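You operate a simulated robot arm through the tools that you are given. There is no shell and no other tool. Be economical: measure what you need, move in short steps, check, and stop when the job is done.

The job below is to be done with a simulated two-armed robot. You get a single attempt, and the scene is never put back.

TASK
Take the dish cloth from the breakfast bar and lay it out flat on the worktop end.

Only the result counts: the job must be done as asked and must still hold three seconds after the hand-in. Knocking over, shifting, dropping, spilling or breaking anything else fails it. Flat cloth is picked up by pressing the open fingertips on it (5 to 10 N) and closing them slowly along it; thin cloth reads only 2 to 8 mm in the jaws.

THE ROBOT
Two 7-joint arms with two-finger parallel grippers on one trunk, on a base that drives. Base frame: it is fixed to the floor where the robot stands at the start and does not move with it; the origin is under the middle of the robot, x ahead of it, y to its left, z up. Readings come in mm, rad, newtons and seconds.
The left shoulder is at the start at [70, 163, 970], the right one opposite. Places, roughly: dish cloth [800, 0, 900]; worktop end [1400, -1100, 900]. Payload 3.43 kg a hand.
The tool frame of a hand sits at the grasp point between the pads (the TCP): z along the fingers, y along the line on which they close. The tips reach 34 mm beyond it. Largest opening 128 mm; finger width 24, thickness 12; the body of the gripper, 48 by 130 mm, starts 96 mm behind the TCP.
Orientation is that of the tool frame in the base frame, as [roll, pitch, yaw] about the fixed x, y, z axes, in that order (R = Rz(yaw) Ry(pitch) Rx(roll)). With the fingers straight down and closing along the base's y, the tool's x points along the base's -x, its y along +y and its z along -z.

THE INTERFACE
- The arms move only by the tool arm_command. It takes "left_plan", "right_plan" or both (then of equal length, played together; a hand with none holds still); each is a list of rows, each an object (a shift or turn left out is 0, a gripper value left out holds the last) with "dp": the shift along the tool's x, y, z in units of 20 mm (1.0 is 20 mm), a list of three; "angular": the turn, a rotation vector about the tool's x, y, z in units of 6 degrees (1.0 is 6 degrees), a list of three; "claw": the closure, from 0 (fully open) to 1 (shut). In form: [{"dp": [x, y, z], "angular": [ax, ay, az], "claw": claw}, ...]. A call has 1 to 20 rows; each row shifts and turns the commanded pose from where the row before left it, along the tool's axes as they then stand. A call with a number of a shift or a turn outside -1 to 1 is refused whole. Rows are played at 5 a second. More than 50 mm and 0.15 rad between two rows, or a gripper value outside its range, and nothing of the call is played. Where a pose cannot be reached the arm comes as near as it can. A force on the tool above 40 N (or 10 N above the force at the start of the call, whichever is more), or a blocked arm, ends the call early, and 0.2 s more pass. The fingers move at their own pace (about 153 mm/s each) and stop on an object; they squeeze with about 45 N. The grip force told is the motor's: it shows also when the fingers shut on nothing. Time passes only in rows, and 0.2 s behind the last, so rows that do not move let the fingers close. It gives the time, the measured TCP pose, the force on the tool (base axes), the opening and the grip force at its end, in the units of the frame above (readings bear some noise), with the torque about the TCP (base axes, N m) and any sound that the robot's microphone picked up, and new pictures: "views" is both (left out), scene, wrist or none (wrist: the cameras of the hands that moved).
- Cameras (640 x 400 px; columns grow to the right, rows downward): "scene" is now at [144.5, -0.3, 1231.8]; the picture's right is [-0.01, -1.00, 0.00], its down [-0.25, 0.00, -0.97] and it looks along [0.97, -0.01, -0.25] (base axes); focal length 250 px, centre (320, 200). "left" rides on the left gripper at [76, 11, -160] in its tool frame; the picture's right is [-0.15, 0.99, 0.00], its down [-0.88, -0.13, -0.46] and it looks along [-0.45, -0.07, 0.89] (tool axes); focal length 234 px, centre (320, 200). "right" rides on the right gripper at [76, -11, -160] in its tool frame; the picture's right is [0.15, 0.99, 0.00], its down [-0.88, 0.13, -0.46] and it looks along [-0.45, 0.07, 0.89] (tool axes); focal length 234 px, centre (320, 200). There is no depth. A picture from a camera that has moved, and an enlarged one, comes with that camera's place and axes in the base frame and with its lens.
- raise_lower(by): slides the trunk up (or, below 0, down) by that many mm; the arms and the scene camera ride with it, the base frame stays. It gives what a move gives, with no picture.
- base_move(legs): drives the robot by 1 to 6 legs, each [ahead, left, turn to the left] in mm, mm and rad, along the robot's own axes; the way and the turn of a leg run together, so that a leg with both is an arc; at most 1500 mm and 3.142 rad a leg. The arms and the cameras ride along, it lands a little off, and it stops where it bumps. It gives what a move gives, and a new picture of the scene camera.
- head_to(pan, tilt): turns the head with the scene camera to pan (to the left, within 1.501 rad either way) and tilt (down, from -0.506 to 1.204), counted from straight ahead of the robot. It gives what a move gives, and a new picture of the scene camera.
- zoom(camera, box): a new picture of the part [left, top, right, bottom] of that camera's present view, enlarged. The clock stands still meanwhile.
- close_job(): hands the job in; it is judged then, once.

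Work in short steps. Places have to be worked out from the pictures, the camera data and where the tool is seen: move nearer, look again, correct. Check each grasp and each placing, and mend what went wrong. You have 120 turns and 260 pictures in all, those below and enlarged ones among them. Open the grippers and draw the arms clear of the work before you hand the job in, unless the task says otherwise; then end with one line.

The tools are called after "Emit:" as a command line: name --argument value ..., lists and objects as JSON in quotes. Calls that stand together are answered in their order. arm_command: Moves the arms, as the interface text tells. Its arguments: {"type":"object","properties":{"left_plan":{"type":"array"},"right_plan":{"type":"array"},"views":{"type":"string","enum":["both","scene","wrist","none"]}},"required":[]} The other tools are called the same way: raise_lower (by) slides the trunk up or down; base_move (legs) drives the base; head_to (pan, tilt) turns the head that bears the scene camera; zoom (camera, box) takes an enlarged picture of a part of a camera's view; close_job () hands the job in.

At the start:

```text
time: 0.0
left_tcp_pos: [605.2, 243.5, 1097.7]
left_ee_rot: [-3.141, 0.001, 3.14]
left_contact_force: [-0.4, 0.4, -0.6]
left_moment: [0.02, 0.04, 0.0]
left_finger_gap: 128.0
left_grip_force: 0.0
right_tcp_pos: [660.5, -290.0, 1046.7]
right_ee_rot: [3.141, -0.001, 3.141]
right_contact_force: [0.2, 0.3, 0.1]
right_moment: [-0.01, -0.01, -0.01]
right_finger_gap: 128.1
right_grip_force: 0.1
trunk travel left (down, up): [-450.0, 490.0]
robot x, y, heading: [-3.7, 2.0, -0.003]
head pan, tilt: [-0.007, 0.25]
```

scene: 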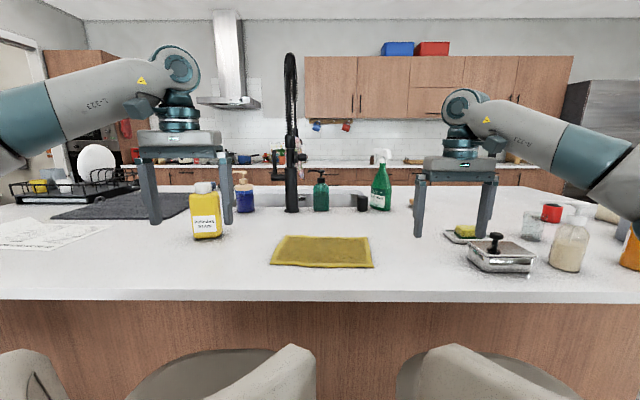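
right: 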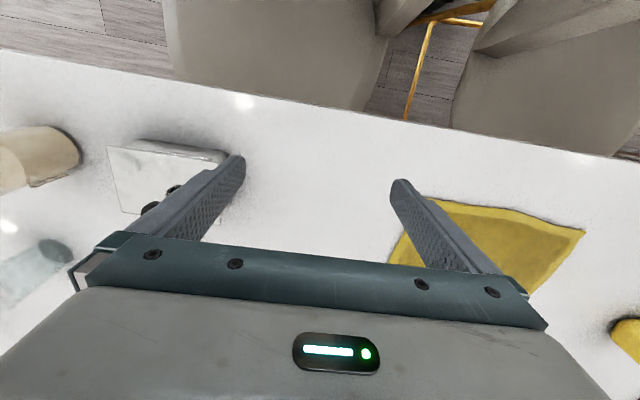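
left: 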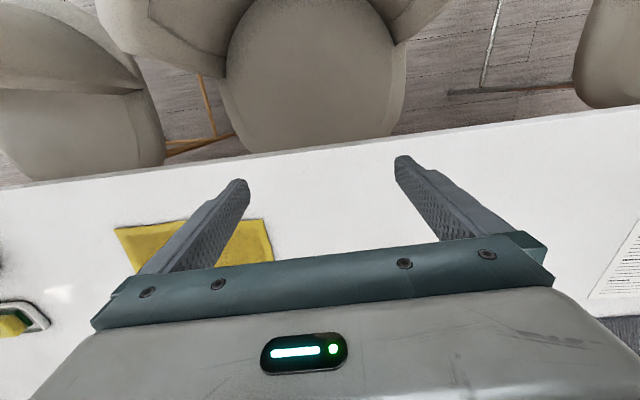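

The cloth is centred near [835,-5,900], about 275 mm along y and 200 mm along x. First I look right towards the worktop end.

Emit:
head_to --pan -0.75 --tilt 0.3

Emit:
zoom --camera "scene" --box '[160, 150, 480, 350]'

```text
time: 1.1
left_tcp_pos: [605.9, 241.9, 1096.3]
left_ee_rot: [3.141, -0.001, -3.141]
left_contact_force: [-0.4, 0.5, -0.5]
left_moment: [-0.01, 0.01, 0.0]
left_finger_gap: 128.0
left_grip_force: 0.1
right_tcp_pos: [660.5, -289.9, 1046.3]
right_ee_rot: [3.142, 0.0, 3.141]
right_contact_force: [-0.3, -0.6, 0.8]
right_moment: [0.01, -0.02, 0.0]
right_finger_gap: 127.9
right_grip_force: 0.1
trunk travel left (down, up): [-450.0, 490.0]
robot x, y, heading: [0.6, 0.9, -0.001]
head pan, tilt: [-0.75, 0.3]
camera scene: at [119.5, -63.2, 1227.1], right [-0.68, -0.73, 0.0], down [-0.22, 0.2, -0.96], along [0.7, -0.65, -0.3], focal length 250 px, centre (320, 200)
```

scene: 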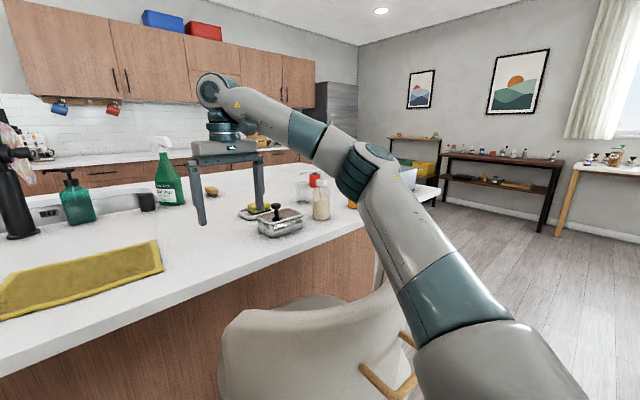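

```text
2.00 times, centred on (320, 250) of scene
camera zoom: at [119.5, -63.2, 1227.1], right [-0.68, -0.73, 0.0], down [-0.22, 0.2, -0.96], along [0.7, -0.65, -0.3], focal length 500 px, centre (320, 100)
```

zoom: 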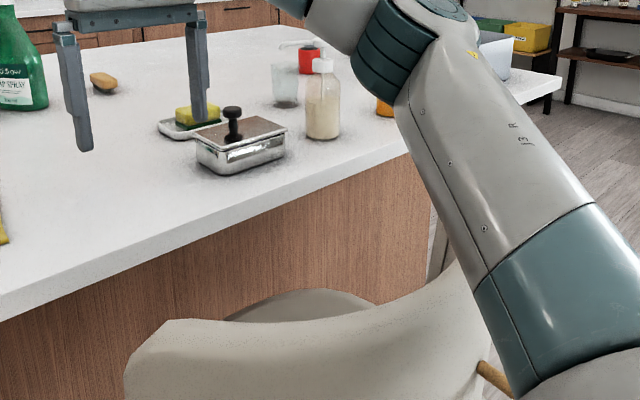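

The right arm hides the end of the worktop. I raise the trunk for a better overview and look at the end from higher up.

Emit:
raise_lower --by 400

Emit:
head_to --pan -0.85 --tilt 0.55

Emit:
head_to --pan -0.3 --tilt 0.5

```text
time: 4.9
left_tcp_pos: [604.3, 243.4, 1497.2]
left_ee_rot: [-3.141, -0.001, 3.14]
left_contact_force: [-0.4, -0.1, 0.5]
left_moment: [-0.02, -0.04, -0.03]
left_finger_gap: 128.0
left_grip_force: 0.1
right_tcp_pos: [661.5, -289.9, 1447.2]
right_ee_rot: [-3.141, 0.001, -3.141]
right_contact_force: [0.4, 0.7, 0.5]
right_moment: [0.02, 0.02, 0.0]
right_finger_gap: 128.1
right_grip_force: 0.1
trunk travel left (down, up): [-850.0, 90.0]
robot x, y, heading: [-0.2, -0.9, -0.006]
head pan, tilt: [-0.75, 0.3]
```

```text
time: 5.7
left_tcp_pos: [606.0, 243.4, 1497.4]
left_ee_rot: [3.142, 0.001, 3.141]
left_contact_force: [-0.3, -0.5, 0.1]
left_moment: [0.01, -0.01, 0.02]
left_finger_gap: 127.9
left_grip_force: 0.0
right_tcp_pos: [661.0, -290.5, 1445.9]
right_ee_rot: [3.141, 0.0, 3.141]
right_contact_force: [0.0, 0.8, 0.2]
right_moment: [0.01, -0.04, 0.0]
right_finger_gap: 128.1
right_grip_force: 0.0
trunk travel left (down, up): [-850.0, 90.0]
robot x, y, heading: [-1.3, 3.5, -0.001]
head pan, tilt: [-0.85, 0.55]
camera scene: at [110.6, -67.1, 1604.2], right [-0.75, -0.66, 0.0], down [-0.34, 0.39, -0.85], along [0.56, -0.64, -0.52], focal length 250 px, centre (320, 200)
```

scene: 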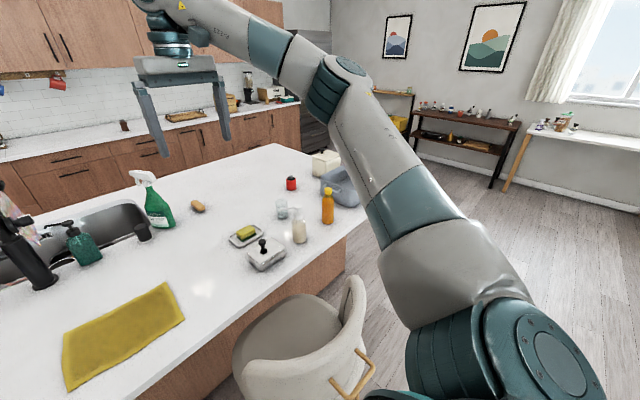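

```text
time: 6.7
left_tcp_pos: [605.8, 242.8, 1496.8]
left_ee_rot: [-3.142, 0.001, -3.14]
left_contact_force: [0.0, 0.2, 0.1]
left_moment: [0.0, 0.02, 0.01]
left_finger_gap: 128.1
left_grip_force: 0.1
right_tcp_pos: [660.0, -290.1, 1445.1]
right_ee_rot: [3.14, 0.001, 3.141]
right_contact_force: [-0.9, -0.6, 0.3]
right_moment: [-0.03, 0.03, -0.03]
right_finger_gap: 128.1
right_grip_force: 0.1
trunk travel left (down, up): [-850.0, 90.0]
robot x, y, heading: [0.8, -0.1, 0.003]
head pan, tilt: [-0.3, 0.499]
camera scene: at [138.1, -26.6, 1608.7], right [-0.3, -0.95, 0.0], down [-0.46, 0.14, -0.88], along [0.84, -0.26, -0.48], focal length 250 px, centre (320, 200)
```

scene: 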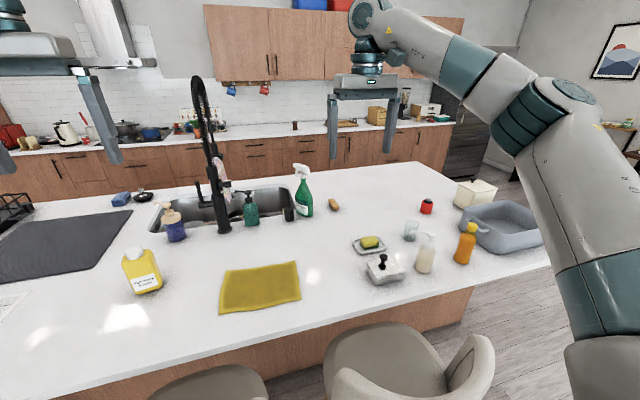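

The worktop end is clear behind the red jar and the white box, so I can lay the cloth there standing off the island's right end. I go back down and look at the cloth.

Emit:
raise_lower --by -400

Emit:
head_to --pan 0 --tilt 0.5

Emit:
zoom --camera "scene" --box '[220, 100, 420, 225]'

```text
time: 10.5
left_tcp_pos: [605.2, 242.2, 1098.1]
left_ee_rot: [-3.141, 0.001, 3.141]
left_contact_force: [0.8, -0.5, 0.1]
left_moment: [-0.03, 0.01, -0.01]
left_finger_gap: 127.8
left_grip_force: 0.0
right_tcp_pos: [660.1, -290.1, 1046.4]
right_ee_rot: [-3.141, 0.001, -3.141]
right_contact_force: [0.7, 0.3, -0.3]
right_moment: [0.02, -0.02, 0.0]
right_finger_gap: 128.1
right_grip_force: 0.1
trunk travel left (down, up): [-450.0, 490.0]
robot x, y, heading: [-1.8, 1.0, -0.001]
head pan, tilt: [-0.3, 0.499]
```

```text
time: 11.3
left_tcp_pos: [606.3, 243.0, 1097.8]
left_ee_rot: [3.141, 0.001, 3.141]
left_contact_force: [-0.1, 0.5, 0.0]
left_moment: [-0.04, -0.01, -0.02]
left_finger_gap: 128.0
left_grip_force: 0.0
right_tcp_pos: [660.6, -291.1, 1046.3]
right_ee_rot: [3.141, 0.0, 3.141]
right_contact_force: [0.0, 0.2, 0.3]
right_moment: [-0.01, 0.03, -0.01]
right_finger_gap: 128.1
right_grip_force: 0.0
trunk travel left (down, up): [-450.0, 490.0]
robot x, y, heading: [-1.4, 0.5, 0.003]
head pan, tilt: [0.0, 0.499]
camera scene: at [142.1, 0.3, 1208.7], right [0.0, -1.0, 0.0], down [-0.48, 0.0, -0.88], along [0.88, 0.0, -0.48], focal length 250 px, centre (320, 200)
```

scene: 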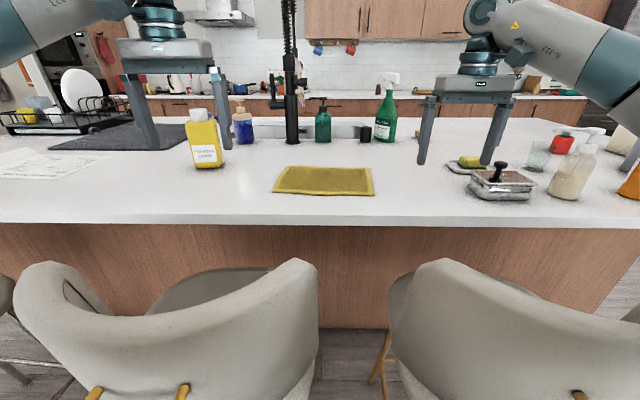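

```text
3.20 times, centred on (320, 162) of scene
camera zoom: at [142.1, 0.3, 1208.7], right [0.0, -1.0, 0.0], down [-0.48, 0.0, -0.88], along [0.88, 0.0, -0.48], focal length 800 px, centre (320, 320)
```

zoom: 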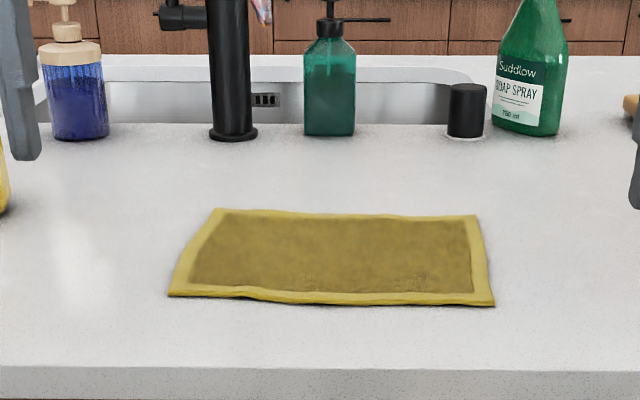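

The near corners are at about (752,128) and (735,-145). I bring both hands, part closed, above points just inside these corners.

Emit:
arm_command --left_plan '[{"dp": [-0.8, -0.735, 0.565], "claw": 0.66}, {"dp": [-0.8, -0.735, 0.565]}, {"dp": [-0.8, -0.735, 0.565]}, {"dp": [-0.8, -0.735, 0.565]}, {"dp": [-0.8, -0.735, 0.565]}, {"dp": [-0.8, -0.735, 0.565]}, {"dp": [-0.8, -0.735, 0.565]}, {"dp": [-0.8, -0.735, 0.565]}, {"dp": [-0.8, -0.735, 0.565]}, {"dp": [-0.8, -0.735, 0.565]}, {}]' --right_plan '[{"dp": [-0.47, 0.89, 0.305], "claw": 0.66}, {"dp": [-0.47, 0.89, 0.305]}, {"dp": [-0.47, 0.89, 0.305]}, {"dp": [-0.47, 0.89, 0.305]}, {"dp": [-0.47, 0.89, 0.305]}, {"dp": [-0.47, 0.89, 0.305]}, {"dp": [-0.47, 0.89, 0.305]}, {"dp": [-0.47, 0.89, 0.305]}, {"dp": [-0.47, 0.89, 0.305]}, {"dp": [-0.47, 0.89, 0.305]}, {}]'

Emit:
zoom --camera "scene" --box '[240, 112, 400, 212]'

```text
time: 13.7
left_tcp_pos: [763.4, 97.3, 984.6]
left_ee_rot: [3.141, 0.002, 3.141]
left_contact_force: [1.0, -0.7, 0.0]
left_moment: [-0.03, -0.02, -0.02]
left_finger_gap: 43.4
left_grip_force: 0.0
right_tcp_pos: [754.4, -110.7, 985.3]
right_ee_rot: [3.141, 0.0, 3.142]
right_contact_force: [-0.6, 0.1, 0.6]
right_moment: [-0.04, -0.04, 0.0]
right_finger_gap: 43.6
right_grip_force: 0.1
trunk travel left (down, up): [-450.0, 490.0]
robot x, y, heading: [0.9, -1.4, 0.002]
head pan, tilt: [0.0, 0.499]
camera scene: at [141.6, 0.6, 1208.8], right [0.0, -1.0, 0.0], down [-0.48, 0.0, -0.88], along [0.88, 0.0, -0.48], focal length 250 px, centre (320, 200)
camera right: at [678.3, -123.0, 1143.9], right [-0.15, 0.99, 0.0], down [0.88, 0.13, 0.46], along [0.45, 0.07, -0.89], focal length 234 px, centre (320, 200)
camera left: at [688.4, 107.3, 1143.7], right [0.15, 0.99, 0.0], down [0.88, -0.13, 0.46], along [0.45, -0.07, -0.89], focal length 234 px, centre (320, 200)
```

scene: 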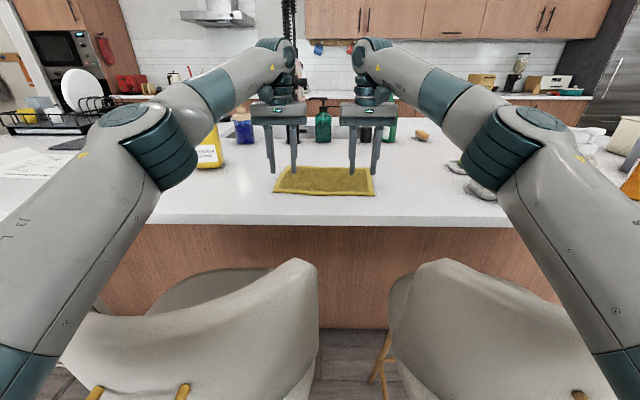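
right: 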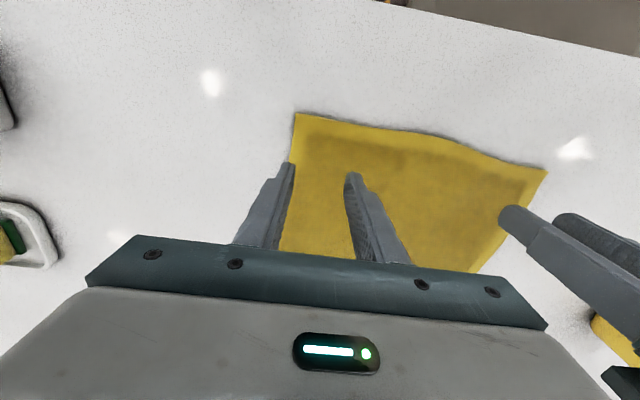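
left: 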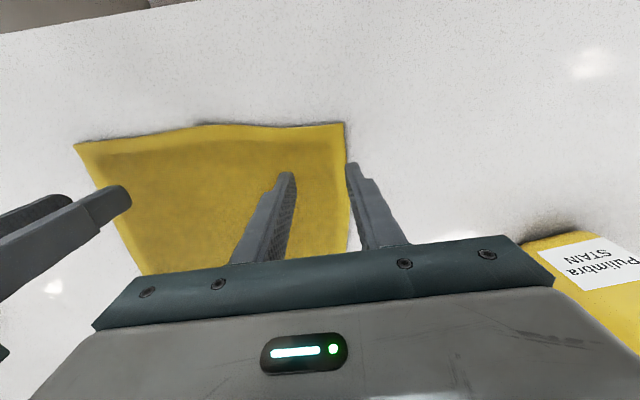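

```text
4.00 times, centred on (320, 162) of scene
camera zoom: at [141.6, 0.6, 1208.8], right [0.0, -1.0, 0.0], down [-0.48, 0.0, -0.88], along [0.88, 0.0, -0.48], focal length 1000 px, centre (320, 352)
```

zoom: 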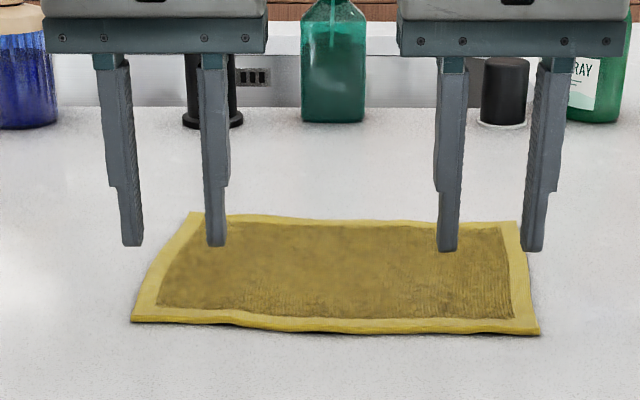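

Combining both views puts the surface near z≈910 and the corners at about (729,124) and (712,-141). I shift each hand a little inward and nearer, and descend to just above the cloth.

Emit:
arm_command --left_plan '[{"dp": [0.65, -0.6, 0.5]}, {"dp": [0, 0, 0.6]}, {"dp": [0, 0, 0.5]}, {}]' --right_plan '[{"dp": [0.95, 0.55, 0.5]}, {"dp": [0, 0, 0.6]}, {"dp": [0, 0, 0.5]}, {}]'

```text
time: 14.7
left_tcp_pos: [751.0, 84.6, 951.2]
left_ee_rot: [3.141, 0.0, 3.141]
left_contact_force: [0.2, -0.4, 1.0]
left_moment: [0.01, -0.02, -0.01]
left_finger_gap: 43.6
left_grip_force: 0.0
right_tcp_pos: [734.8, -100.7, 953.6]
right_ee_rot: [3.141, 0.0, 3.141]
right_contact_force: [0.3, -0.2, 0.7]
right_moment: [0.0, 0.01, -0.01]
right_finger_gap: 43.6
right_grip_force: 0.0
trunk travel left (down, up): [-450.0, 490.0]
robot x, y, heading: [3.4, 1.3, 0.003]
head pan, tilt: [0.0, 0.499]
camera scene: at [142.1, 0.4, 1208.7], right [0.0, -1.0, 0.0], down [-0.48, 0.0, -0.88], along [0.88, 0.0, -0.48], focal length 250 px, centre (320, 200)
camera right: at [659.4, -113.1, 1113.0], right [-0.15, 0.99, 0.0], down [0.88, 0.13, 0.46], along [0.45, 0.07, -0.89], focal length 234 px, centre (320, 200)
camera left: at [676.7, 95.8, 1111.4], right [0.15, 0.99, 0.0], down [0.88, -0.13, 0.46], along [0.45, -0.07, -0.89], focal length 234 px, centre (320, 200)
```

scene: 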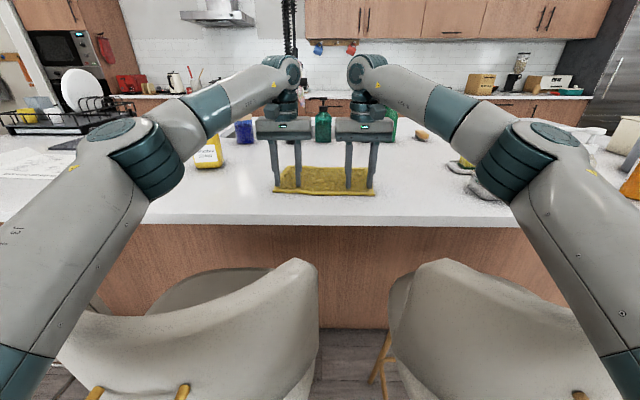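
right: 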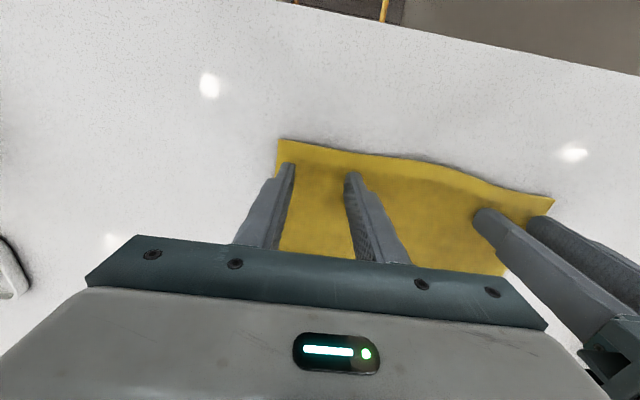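
left: 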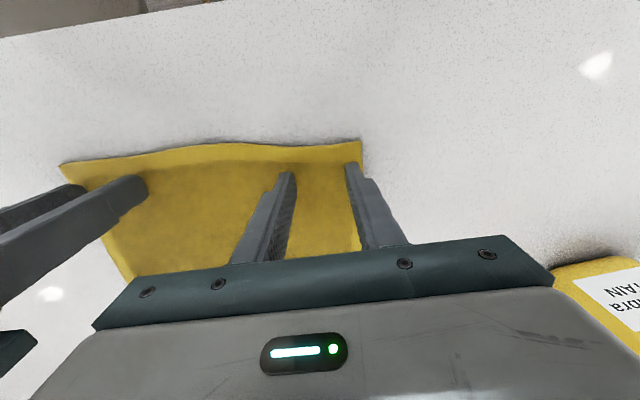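

The fingertips are over the cloth just inside its corners. I descend in small steps, watching the force.

Emit:
arm_command --left_plan '[{"dp": [0, 0, 0.1]}, {"dp": [0, 0, 0.1]}, {"dp": [0, 0, 0.1]}, {}]' --right_plan '[{"dp": [0, 0, 0.15]}, {"dp": [0, 0, 0.15]}, {"dp": [0, 0, 0.1]}, {}]' --views "none"

```text
time: 15.7
left_tcp_pos: [750.9, 84.6, 947.4]
left_ee_rot: [-3.141, 0.002, -3.141]
left_contact_force: [2.2, 0.0, 3.5]
left_moment: [0.05, -0.05, 0.03]
left_finger_gap: 43.5
left_grip_force: 0.0
right_tcp_pos: [735.1, -101.1, 947.4]
right_ee_rot: [3.141, 0.006, 3.14]
right_contact_force: [3.7, 1.3, 12.2]
right_moment: [-0.07, -0.09, -0.03]
right_finger_gap: 43.1
right_grip_force: 0.0
trunk travel left (down, up): [-450.0, 490.0]
robot x, y, heading: [-1.2, -1.4, 0.001]
head pan, tilt: [0.0, 0.499]
```

Both hands touch the cloth, left with 3.5 N and right with 12 N. I even these out and close slowly.

Emit:
arm_command --left_plan '[{"dp": [0, 0, 0.06]}, {"claw": 0.7}, {"claw": 0.74}, {"claw": 0.78}, {"claw": 0.82}, {"claw": 0.86}, {"claw": 0.9}, {"claw": 0.94}, {"claw": 0.97}, {"claw": 1.0}, {}, {}]' --right_plan '[{"dp": [0, 0, -0.04]}, {"claw": 0.7}, {"claw": 0.74}, {"claw": 0.78}, {"claw": 0.82}, {"claw": 0.86}, {"claw": 0.9}, {"claw": 0.94}, {"claw": 0.97}, {"claw": 1.0}, {}, {}]'

```text
time: 18.3
left_tcp_pos: [749.8, 84.1, 947.3]
left_ee_rot: [-3.14, 0.002, 3.141]
left_contact_force: [-1.7, -13.2, 11.3]
left_moment: [-0.44, 0.02, -0.02]
left_finger_gap: 4.2
left_grip_force: 38.6
right_tcp_pos: [733.4, -99.2, 947.5]
right_ee_rot: [3.14, 0.003, -3.139]
right_contact_force: [0.8, 14.8, 9.7]
right_moment: [0.56, -0.05, 0.02]
right_finger_gap: 4.5
right_grip_force: 38.6
trunk travel left (down, up): [-450.0, 490.0]
robot x, y, heading: [-0.9, 3.3, 0.002]
head pan, tilt: [0.0, 0.499]
camera scene: at [139.9, 0.6, 1209.0], right [0.0, -1.0, 0.0], down [-0.48, 0.0, -0.88], along [0.88, 0.0, -0.48], focal length 250 px, centre (320, 200)
camera right: at [658.0, -112.5, 1106.6], right [-0.15, 0.99, 0.0], down [0.88, 0.13, 0.46], along [0.45, 0.07, -0.89], focal length 234 px, centre (320, 200)
camera left: at [674.9, 94.4, 1106.5], right [0.15, 0.99, 0.0], down [0.88, -0.13, 0.46], along [0.45, -0.07, -0.89], focal length 234 px, centre (320, 200)
```

scene: 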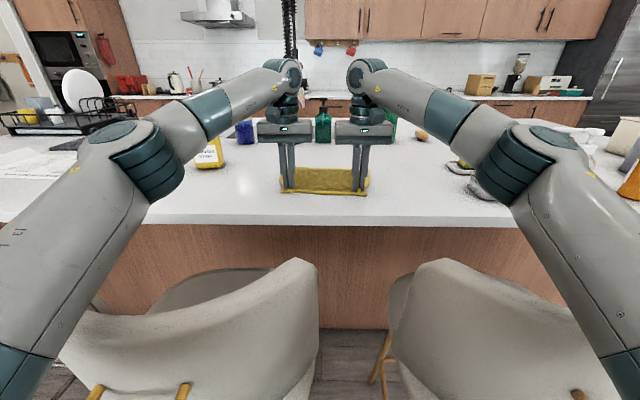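
right: 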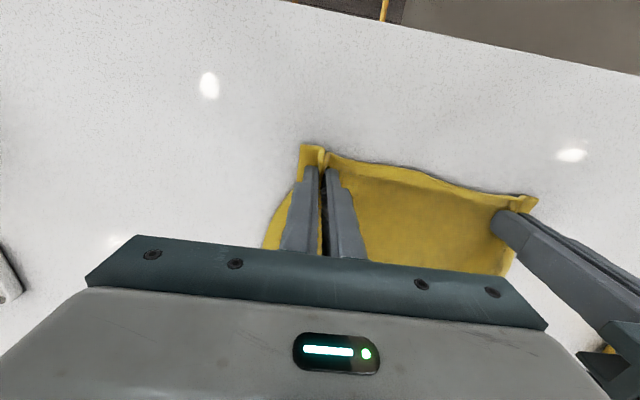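
left: 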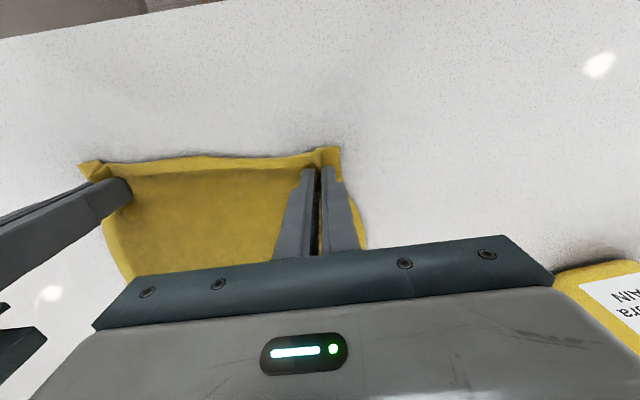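

Both folds are held, with gaps of 4.2 and 4.5 mm, and the cloth is taut between the hands. I ease each hand 3 mm inward and lift.

Emit:
arm_command --left_plan '[{"dp": [0, -0.15, -0.2]}, {"dp": [0, 0, -0.5]}, {"dp": [0, 0, -0.8]}, {"dp": [0, 0, -1]}, {"dp": [0, 0, -1]}, {"dp": [0, 0, -1]}, {}]' --right_plan '[{"dp": [0, 0.15, -0.2]}, {"dp": [0, 0, -0.5]}, {"dp": [0, 0, -0.8]}, {"dp": [0, 0, -1]}, {"dp": [0, 0, -1]}, {"dp": [0, 0, -1]}, {}]'

```text
time: 19.9
left_tcp_pos: [754.4, 82.3, 1036.9]
left_ee_rot: [3.141, 0.0, 3.141]
left_contact_force: [-0.4, -4.2, 0.3]
left_moment: [-0.18, 0.03, -0.02]
left_finger_gap: 3.9
left_grip_force: 38.2
right_tcp_pos: [736.4, -98.5, 1036.2]
right_ee_rot: [-3.141, -0.001, -3.141]
right_contact_force: [0.7, 4.0, 0.3]
right_moment: [0.17, -0.01, 0.03]
right_finger_gap: 4.2
right_grip_force: 38.4
trunk travel left (down, up): [-450.0, 490.0]
robot x, y, heading: [1.3, 0.2, 0.001]
head pan, tilt: [0.0, 0.499]
camera scene: at [142.9, 0.8, 1208.5], right [0.0, -1.0, 0.0], down [-0.48, 0.0, -0.88], along [0.88, 0.0, -0.48], focal length 250 px, centre (320, 200)
camera right: at [660.9, -109.5, 1196.2], right [-0.15, 0.99, 0.0], down [0.88, 0.13, 0.45], along [0.45, 0.07, -0.89], focal length 234 px, centre (320, 200)
camera left: at [679.1, 91.4, 1195.4], right [0.15, 0.99, 0.0], down [0.88, -0.13, 0.45], along [0.45, -0.07, -0.89], focal length 234 px, centre (320, 200)
```

scene: 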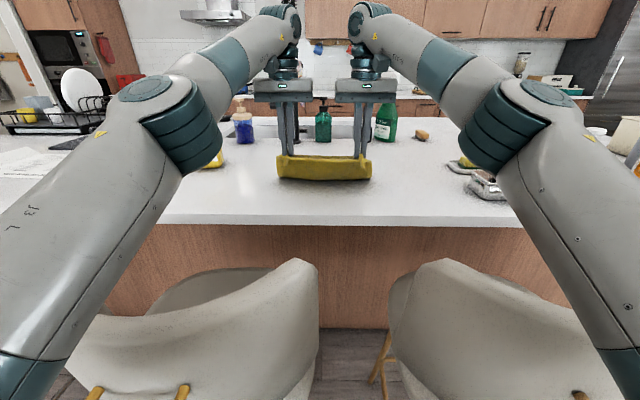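
right: 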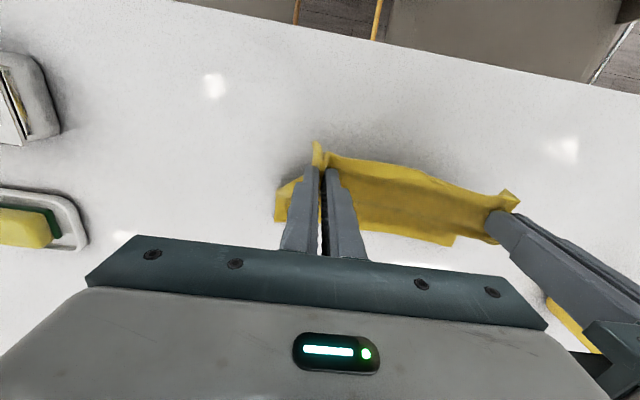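
left: 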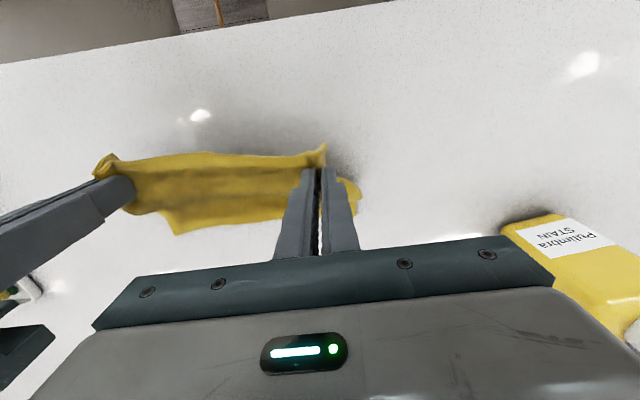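

The cloth hangs cleanly from both hands. I raise the trunk, back away 300 mm, and look right.

Emit:
raise_lower --by 320

Emit:
base_move --legs '[[-300, 0, 0]]'

Emit:
head_to --pan -1.2 --tilt 0.4

```text
time: 23.1
left_tcp_pos: [754.8, 79.1, 1355.8]
left_ee_rot: [3.141, 0.0, -3.141]
left_contact_force: [-0.4, -3.6, -0.2]
left_moment: [-0.15, 0.02, -0.02]
left_finger_gap: 3.9
left_grip_force: 38.5
right_tcp_pos: [736.5, -97.1, 1356.5]
right_ee_rot: [-3.141, 0.0, -3.14]
right_contact_force: [0.4, 4.0, 0.4]
right_moment: [0.13, -0.01, 0.01]
right_finger_gap: 4.3
right_grip_force: 39.0
trunk travel left (down, up): [-770.0, 170.0]
robot x, y, heading: [3.5, 2.7, 0.001]
head pan, tilt: [0.0, 0.499]
```

```text
time: 25.1
left_tcp_pos: [460.4, 81.9, 1355.1]
left_ee_rot: [3.14, -0.002, -3.138]
left_contact_force: [-0.9, -3.6, -0.6]
left_moment: [-0.13, 0.07, -0.05]
left_finger_gap: 4.2
left_grip_force: 38.4
right_tcp_pos: [443.0, -96.4, 1355.0]
right_ee_rot: [-3.141, -0.002, -3.138]
right_contact_force: [0.5, 3.5, 0.0]
right_moment: [0.18, 0.0, -0.02]
right_finger_gap: 4.3
right_grip_force: 38.9
trunk travel left (down, up): [-770.0, 170.0]
robot x, y, heading: [-296.4, -2.7, 0.007]
head pan, tilt: [0.0, 0.499]
camera scene: at [-150.1, 0.4, 1528.4], right [0.0, -1.0, 0.0], down [-0.48, 0.0, -0.88], along [0.88, 0.0, -0.48], focal length 250 px, centre (320, 200)
```

scene: 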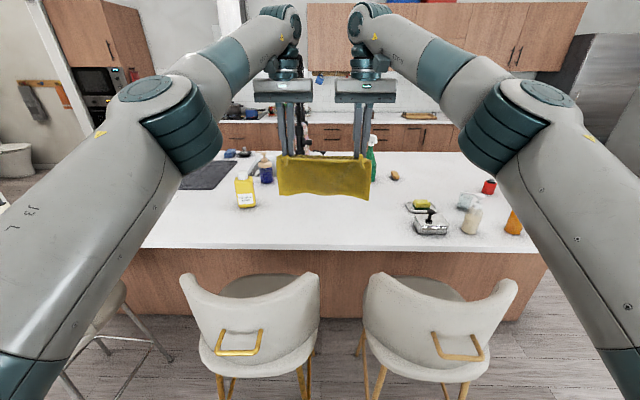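

```text
time: 26.5
left_tcp_pos: [458.8, 82.6, 1355.9]
left_ee_rot: [3.14, -0.001, -3.14]
left_contact_force: [0.8, -4.0, -0.4]
left_moment: [-0.14, 0.02, -0.04]
left_finger_gap: 3.8
left_grip_force: 38.4
right_tcp_pos: [441.9, -95.7, 1357.0]
right_ee_rot: [3.14, -0.001, -3.139]
right_contact_force: [0.5, 4.3, 0.3]
right_moment: [0.16, -0.05, 0.01]
right_finger_gap: 4.0
right_grip_force: 38.9
trunk travel left (down, up): [-770.0, 170.0]
robot x, y, heading: [-296.0, -3.1, 0.007]
head pan, tilt: [-1.201, 0.4]
camera scene: at [-209.8, -86.2, 1537.9], right [-0.93, -0.37, 0.0], down [-0.14, 0.36, -0.92], along [0.34, -0.86, -0.39], focal length 250 px, centre (320, 200)
```

scene: 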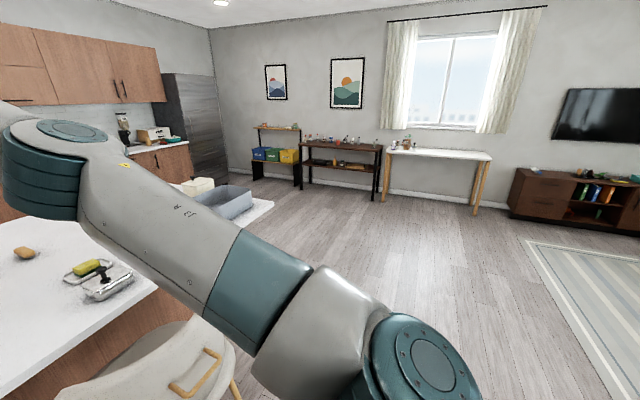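

The floor to the right is clear, and the island's right edge is near y≈-1316. I strafe right to y≈-1850.

Emit:
base_move --legs '[[0, -1500, 0], [0, -350, 0]]'

Emit:
head_to --pan 0.1 --tilt 0.4

```text
time: 35.9
left_tcp_pos: [482.8, -1777.3, 1355.0]
left_ee_rot: [-3.138, 0.0, -3.118]
left_contact_force: [-0.3, -3.7, -0.1]
left_moment: [-0.13, 0.05, -0.07]
left_finger_gap: 4.3
left_grip_force: 38.4
right_tcp_pos: [468.6, -1956.5, 1356.6]
right_ee_rot: [3.141, 0.003, -3.12]
right_contact_force: [0.4, 5.3, 0.1]
right_moment: [0.14, -0.01, -0.06]
right_finger_gap: 4.3
right_grip_force: 38.9
trunk travel left (down, up): [-770.0, 170.0]
robot x, y, heading: [-266.6, -1877.4, 0.021]
head pan, tilt: [-1.201, 0.4]
camera scene: at [-181.5, -1958.7, 1537.9], right [-0.92, -0.38, 0.0], down [-0.15, 0.36, -0.92], along [0.35, -0.85, -0.39], focal length 250 px, centre (320, 200)
```

scene: 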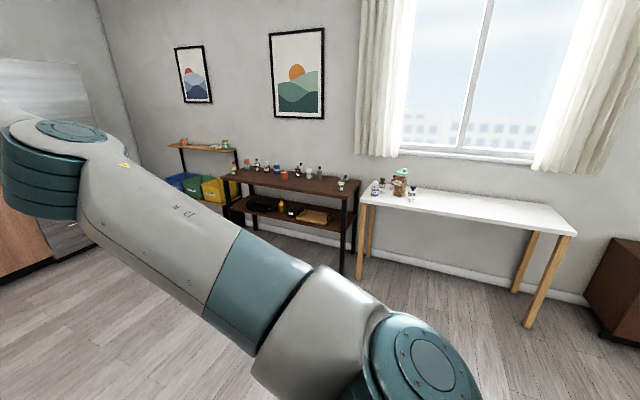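

```text
time: 37.4
left_tcp_pos: [483.8, -1779.9, 1356.2]
left_ee_rot: [-3.141, 0.001, -3.121]
left_contact_force: [-0.1, -4.2, -0.2]
left_moment: [-0.13, 0.01, -0.05]
left_finger_gap: 4.0
left_grip_force: 38.7
right_tcp_pos: [469.8, -1958.4, 1355.5]
right_ee_rot: [-3.141, 0.002, -3.119]
right_contact_force: [0.2, 3.8, -0.4]
right_moment: [0.09, 0.0, -0.04]
right_finger_gap: 4.3
right_grip_force: 38.4
trunk travel left (down, up): [-770.0, 170.0]
robot x, y, heading: [-268.9, -1877.5, 0.022]
head pan, tilt: [0.099, 0.4]
camera scene: at [-124.8, -1863.7, 1537.8], right [0.12, -0.99, 0.0], down [-0.39, -0.05, -0.92], along [0.91, 0.11, -0.39], focal length 250 px, centre (320, 200)
```

scene: 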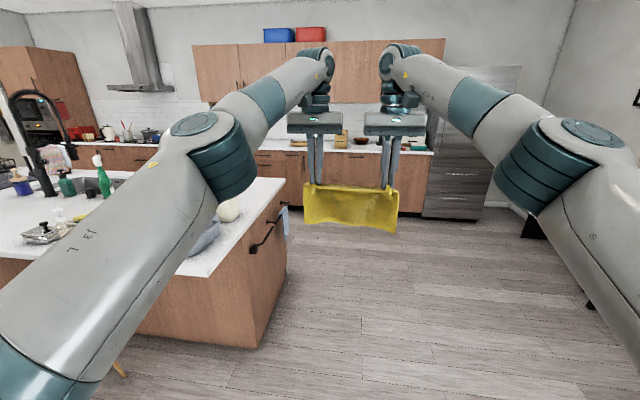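

The way ahead is clear. I drive forward to x≈1400.

Emit:
base_move --legs '[[1000, -20, -0.02], [660, 0, 0]]'

Emit:
head_to --pan 1.3 --tilt 0.6

```text
time: 45.9
left_tcp_pos: [2150.3, -1786.9, 1357.5]
left_ee_rot: [3.141, 0.001, -3.132]
left_contact_force: [0.5, -3.6, -0.5]
left_moment: [-0.12, 0.04, -0.01]
left_finger_gap: 3.7
left_grip_force: 38.2
right_tcp_pos: [2135.1, -1965.9, 1357.8]
right_ee_rot: [-3.142, 0.0, -3.132]
right_contact_force: [-0.4, 3.8, -0.3]
right_moment: [0.17, -0.01, -0.04]
right_finger_gap: 4.1
right_grip_force: 38.8
trunk travel left (down, up): [-770.0, 170.0]
robot x, y, heading: [1403.4, -1873.3, 0.01]
head pan, tilt: [0.099, 0.4]
camera scene: at [1541.5, -1863.3, 1538.0], right [0.11, -0.99, 0.0], down [-0.39, -0.04, -0.92], along [0.92, 0.1, -0.39], focal length 250 px, centre (320, 200)
```

scene: 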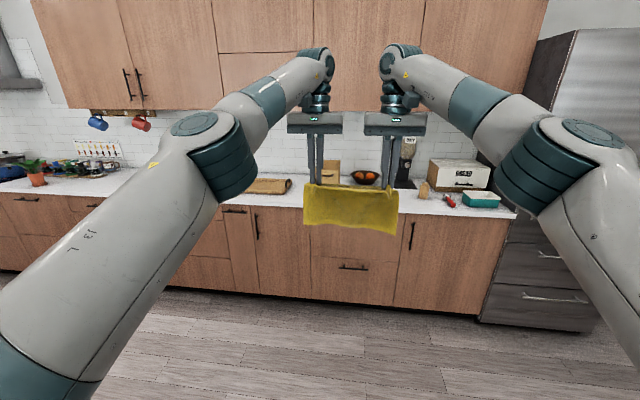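

```text
time: 47.3
left_tcp_pos: [2153.2, -1787.8, 1355.1]
left_ee_rot: [3.14, -0.001, -3.133]
left_contact_force: [-0.5, -3.2, -0.1]
left_moment: [-0.12, 0.0, -0.05]
left_finger_gap: 4.2
left_grip_force: 38.6
right_tcp_pos: [2136.3, -1965.4, 1356.9]
right_ee_rot: [3.142, 0.0, -3.134]
right_contact_force: [0.9, 3.0, 0.0]
right_moment: [0.15, 0.0, 0.02]
right_finger_gap: 4.3
right_grip_force: 38.4
trunk travel left (down, up): [-770.0, 170.0]
robot x, y, heading: [1398.2, -1872.0, 0.012]
head pan, tilt: [1.3, 0.6]
camera scene: at [1473.7, -1787.9, 1519.6], right [0.97, -0.26, 0.0], down [-0.15, -0.55, -0.83], along [0.21, 0.8, -0.56], focal length 250 px, centre (320, 200)
```

scene: 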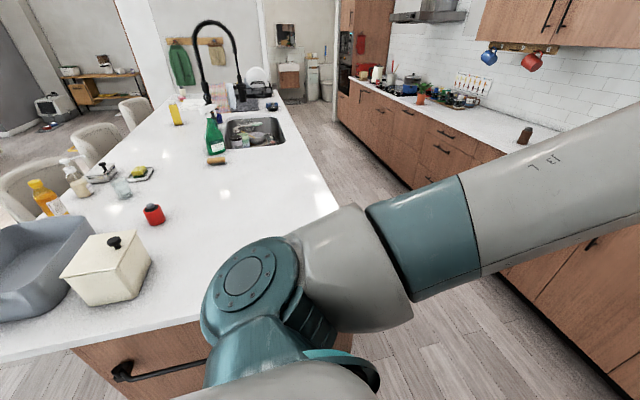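

The clear area lies at x 1130–1760 and y from about -1350 back past -600. I turn left to face it and then edge forward.

Emit:
base_move --legs '[[0, 0, 1.56], [90, 0, 0]]'

Emit:
head_to --pan 0 --tilt 0.75

```text
time: 52.2
left_tcp_pos: [1311.5, -1037.1, 1358.8]
left_ee_rot: [3.14, 0.003, -1.562]
left_contact_force: [4.7, -1.2, 0.1]
left_moment: [0.03, -0.18, -0.12]
left_finger_gap: 4.1
left_grip_force: 38.2
right_tcp_pos: [1489.0, -1053.3, 1359.6]
right_ee_rot: [-3.141, 0.003, -1.564]
right_contact_force: [-4.3, -0.3, -0.3]
right_moment: [0.05, 0.15, -0.15]
right_finger_gap: 4.6
right_grip_force: 38.6
trunk travel left (down, up): [-770.0, 170.0]
robot x, y, heading: [1398.9, -1788.4, 1.579]
head pan, tilt: [1.3, 0.6]
camera scene: at [1313.3, -1716.5, 1520.0], right [0.26, 0.97, 0.0], down [0.55, -0.14, -0.83], along [-0.8, 0.22, -0.56], focal length 250 px, centre (320, 200)
```

scene: 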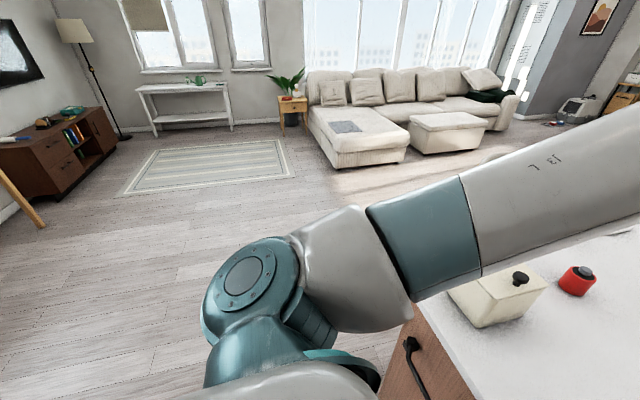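

```text
time: 53.6
left_tcp_pos: [1310.4, -1032.2, 1356.5]
left_ee_rot: [-3.14, 0.0, -1.562]
left_contact_force: [4.7, -0.7, 0.0]
left_moment: [0.01, -0.15, -0.11]
left_finger_gap: 4.1
left_grip_force: 38.8
right_tcp_pos: [1489.8, -1048.8, 1356.0]
right_ee_rot: [-3.141, 0.0, -1.563]
right_contact_force: [-4.4, 0.5, -0.4]
right_moment: [-0.03, 0.17, -0.13]
right_finger_gap: 3.9
right_grip_force: 38.6
trunk travel left (down, up): [-770.0, 170.0]
robot x, y, heading: [1399.9, -1787.6, 1.581]
head pan, tilt: [0.0, 0.75]
camera scene: at [1398.0, -1651.2, 1506.6], right [1.0, 0.01, 0.0], down [0.01, -0.68, -0.73], along [-0.01, 0.73, -0.68], focal length 250 px, centre (320, 200)
```

scene: 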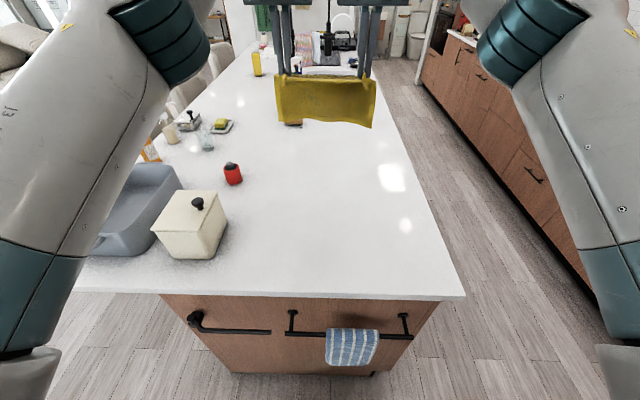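

The worktop end ahead is clear: its near edge is at y≈-1357 and the box ends at x≈1117. I lower the trunk so the cloth's free edge hangs just above the surface.

Emit:
raise_lower --by -255

Emit:
zoom --camera "scene" --box '[160, 0, 480, 200]'

Emit:
zoom --camera "right" --box '[0, 0, 640, 400]'

```text
time: 56.3
left_tcp_pos: [1310.2, -1033.7, 1101.7]
left_ee_rot: [-3.141, 0.001, -1.563]
left_contact_force: [3.6, -0.8, -0.4]
left_moment: [-0.02, -0.17, -0.13]
left_finger_gap: 3.8
left_grip_force: 37.9
right_tcp_pos: [1489.6, -1049.4, 1102.2]
right_ee_rot: [-3.141, 0.0, -1.562]
right_contact_force: [-4.1, 1.9, -0.6]
right_moment: [0.01, 0.15, -0.14]
right_finger_gap: 4.3
right_grip_force: 38.8
trunk travel left (down, up): [-515.0, 425.0]
robot x, y, heading: [1399.3, -1786.0, 1.576]
head pan, tilt: [0.0, 0.75]
```

```text
2.00 times, centred on (320, 100) of scene
camera zoom: at [1398.0, -1652.2, 1251.8], right [1.0, 0.01, 0.0], down [0.01, -0.68, -0.73], along [-0.01, 0.73, -0.68], focal length 500 px, centre (320, 400)
```

zoom: 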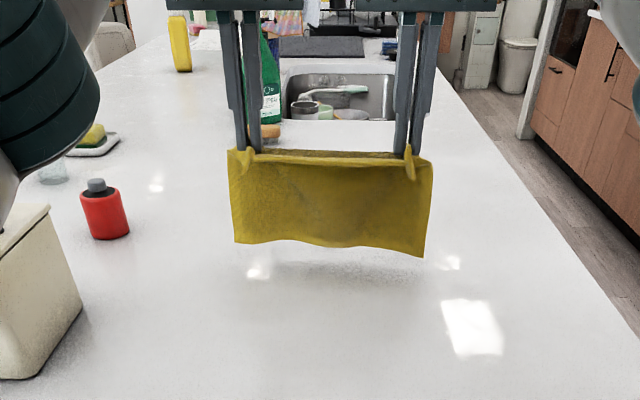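

```text
1.00 times, centred on (320, 200) of right (not enlarged: the box is as wide or as high as the picture)
camera zoom: at [1501.5, -1126.1, 1261.8], right [-0.99, -0.16, 0.0], down [-0.14, 0.88, 0.46], along [-0.07, 0.45, -0.89], focal length 234 px, centre (320, 200)
```

zoom: 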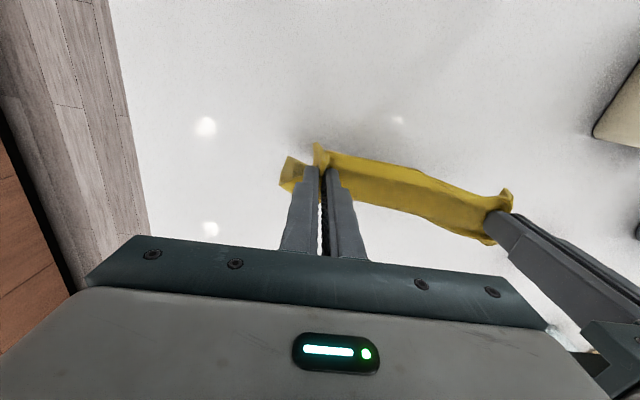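

The free edge is just at the surface, near y≈-975, tilting away from the robot. I pull back 25 mm, then start an arc that lays the cloth towards the robot.

Emit:
arm_command --left_plan '[{"dp": [0.6, 0, 0]}, {"dp": [0.65, 0, 0]}, {"dp": [1, 0, 0.4]}, {"dp": [1, 0, 0.45]}, {"dp": [0.75, 0, 0.7]}, {"dp": [0.75, 0, 0.7]}, {}, {}]' --right_plan '[{"dp": [0.6, 0, 0]}, {"dp": [0.65, 0, 0]}, {"dp": [1, 0, 0.4]}, {"dp": [1, 0, 0.45]}, {"dp": [0.75, 0, 0.7]}, {"dp": [0.75, 0, 0.7]}, {}, {}]'

Emit:
zoom --camera "scene" --box '[160, 0, 480, 200]'

```text
time: 58.1
left_tcp_pos: [1312.0, -1128.2, 1056.7]
left_ee_rot: [3.141, 0.0, -1.561]
left_contact_force: [3.2, -0.7, 0.7]
left_moment: [-0.04, -0.09, -0.12]
left_finger_gap: 4.0
left_grip_force: 38.8
right_tcp_pos: [1489.3, -1144.9, 1056.9]
right_ee_rot: [-3.14, 0.002, -1.562]
right_contact_force: [-3.5, 0.6, 1.2]
right_moment: [0.0, 0.08, -0.11]
right_finger_gap: 4.3
right_grip_force: 38.6
trunk travel left (down, up): [-515.0, 425.0]
robot x, y, heading: [1394.4, -1786.1, 1.576]
head pan, tilt: [0.0, 0.75]
camera scene: at [1398.0, -1652.0, 1251.7], right [1.0, 0.01, 0.0], down [0.01, -0.68, -0.73], along [-0.01, 0.73, -0.68], focal length 250 px, centre (320, 200)
camera right: at [1501.4, -1221.7, 1216.7], right [-0.99, -0.16, 0.0], down [-0.14, 0.88, 0.46], along [-0.07, 0.45, -0.89], focal length 234 px, centre (320, 200)
camera left: at [1302.5, -1205.3, 1216.1], right [-0.99, 0.14, 0.0], down [0.12, 0.88, 0.46], along [0.06, 0.45, -0.89], focal length 234 px, centre (320, 200)
```

scene: 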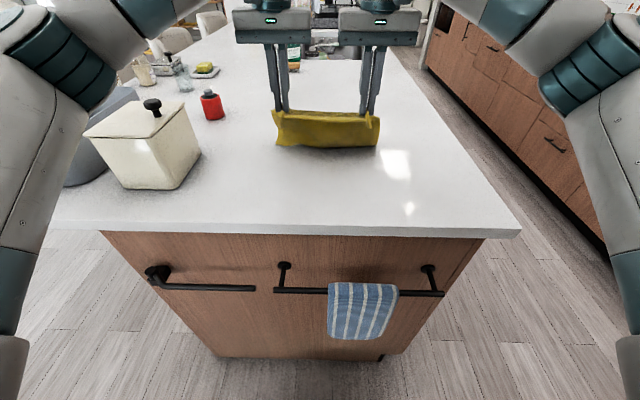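
right: 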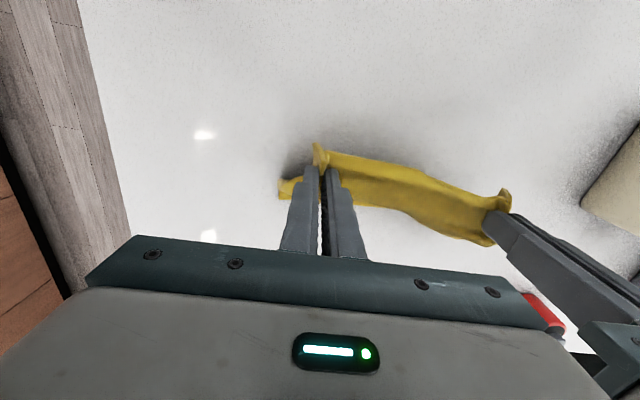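
left: 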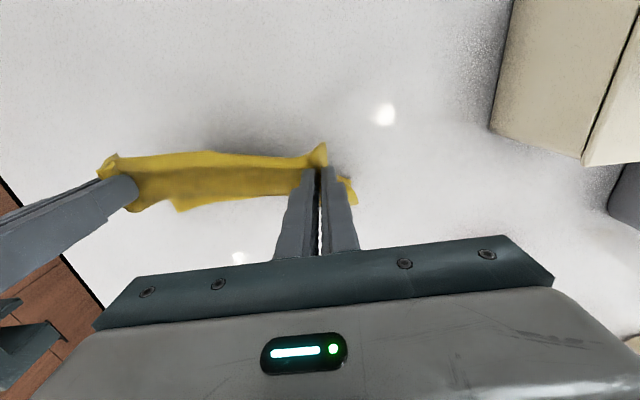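

```text
2.00 times, centred on (320, 100) of scene
camera zoom: at [1398.0, -1652.0, 1251.7], right [1.0, 0.01, 0.0], down [0.01, -0.68, -0.73], along [-0.01, 0.73, -0.68], focal length 500 px, centre (320, 400)
```

zoom: 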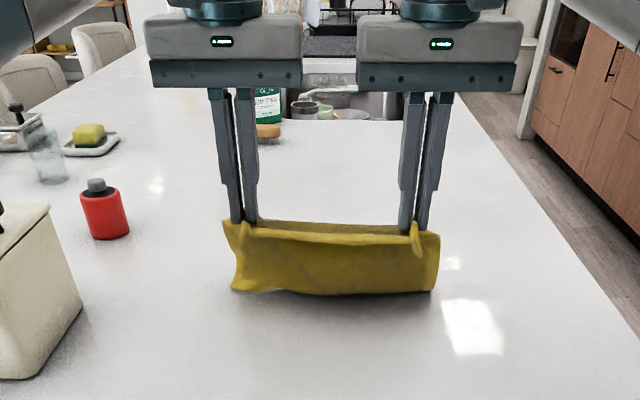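

The free edge drags along, near y≈-1075. I keep lowering while pulling back, then check the profile.

Emit:
arm_command --left_plan '[{"dp": [0.7, 0, 0.5]}, {"dp": [0.7, 0, 0.5]}, {"dp": [0.6, 0, 0.6]}, {"dp": [0.4, 0, 0.6]}, {}, {}]' --right_plan '[{"dp": [0.7, 0, 0.5]}, {"dp": [0.7, 0, 0.5]}, {"dp": [0.6, 0, 0.6]}, {"dp": [0.4, 0, 0.6]}, {}, {}]' --views "wrist"

Emit:
zoom --camera "scene" --box '[240, 60, 400, 160]'

```text
time: 59.5
left_tcp_pos: [1312.7, -1176.5, 1013.2]
left_ee_rot: [-3.14, 0.0, -1.562]
left_contact_force: [5.0, -0.7, 1.3]
left_moment: [-0.03, -0.18, -0.12]
left_finger_gap: 4.0
left_grip_force: 38.6
right_tcp_pos: [1491.0, -1192.2, 1011.6]
right_ee_rot: [-3.141, 0.001, -1.562]
right_contact_force: [-4.9, -0.2, 0.0]
right_moment: [0.02, 0.17, -0.15]
right_finger_gap: 4.4
right_grip_force: 38.9
trunk travel left (down, up): [-515.0, 425.0]
robot x, y, heading: [1399.4, -1783.3, 1.584]
head pan, tilt: [0.0, 0.75]
camera right: at [1503.6, -1269.0, 1171.5], right [-0.99, -0.16, 0.0], down [-0.14, 0.88, 0.46], along [-0.07, 0.45, -0.89], focal length 234 px, centre (320, 200)
camera left: at [1302.7, -1253.3, 1172.7], right [-0.99, 0.14, 0.0], down [0.12, 0.88, 0.46], along [0.06, 0.45, -0.89], focal length 234 px, centre (320, 200)
```

right: 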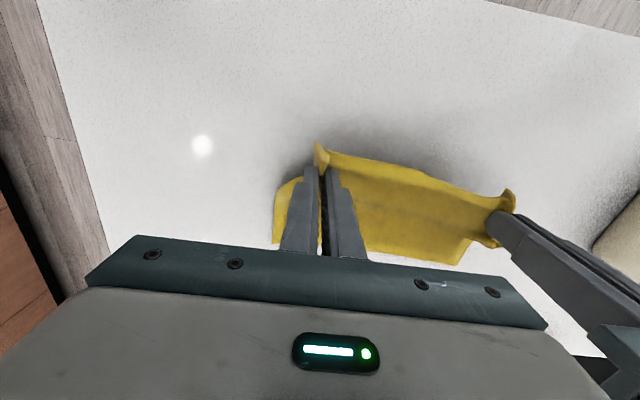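
left: 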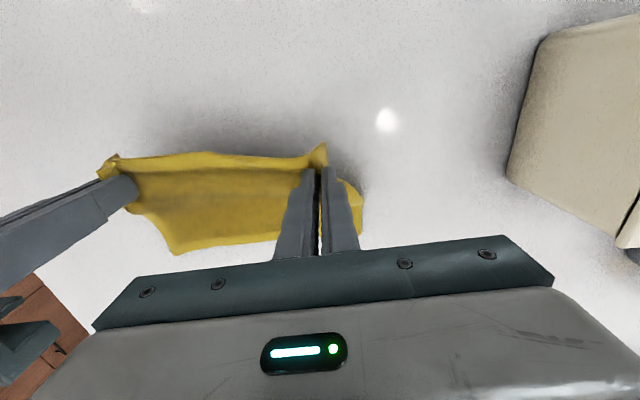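

```text
4.00 times, centred on (320, 110) of scene
camera zoom: at [1398.1, -1652.0, 1251.7], right [1.0, 0.01, 0.0], down [0.01, -0.68, -0.73], along [-0.01, 0.73, -0.68], focal length 1000 px, centre (320, 560)
```

zoom: 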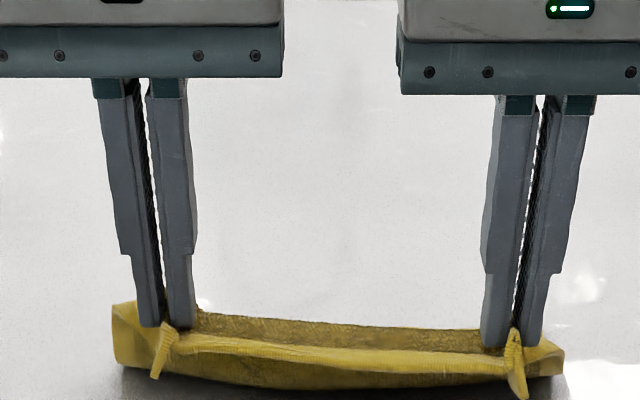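

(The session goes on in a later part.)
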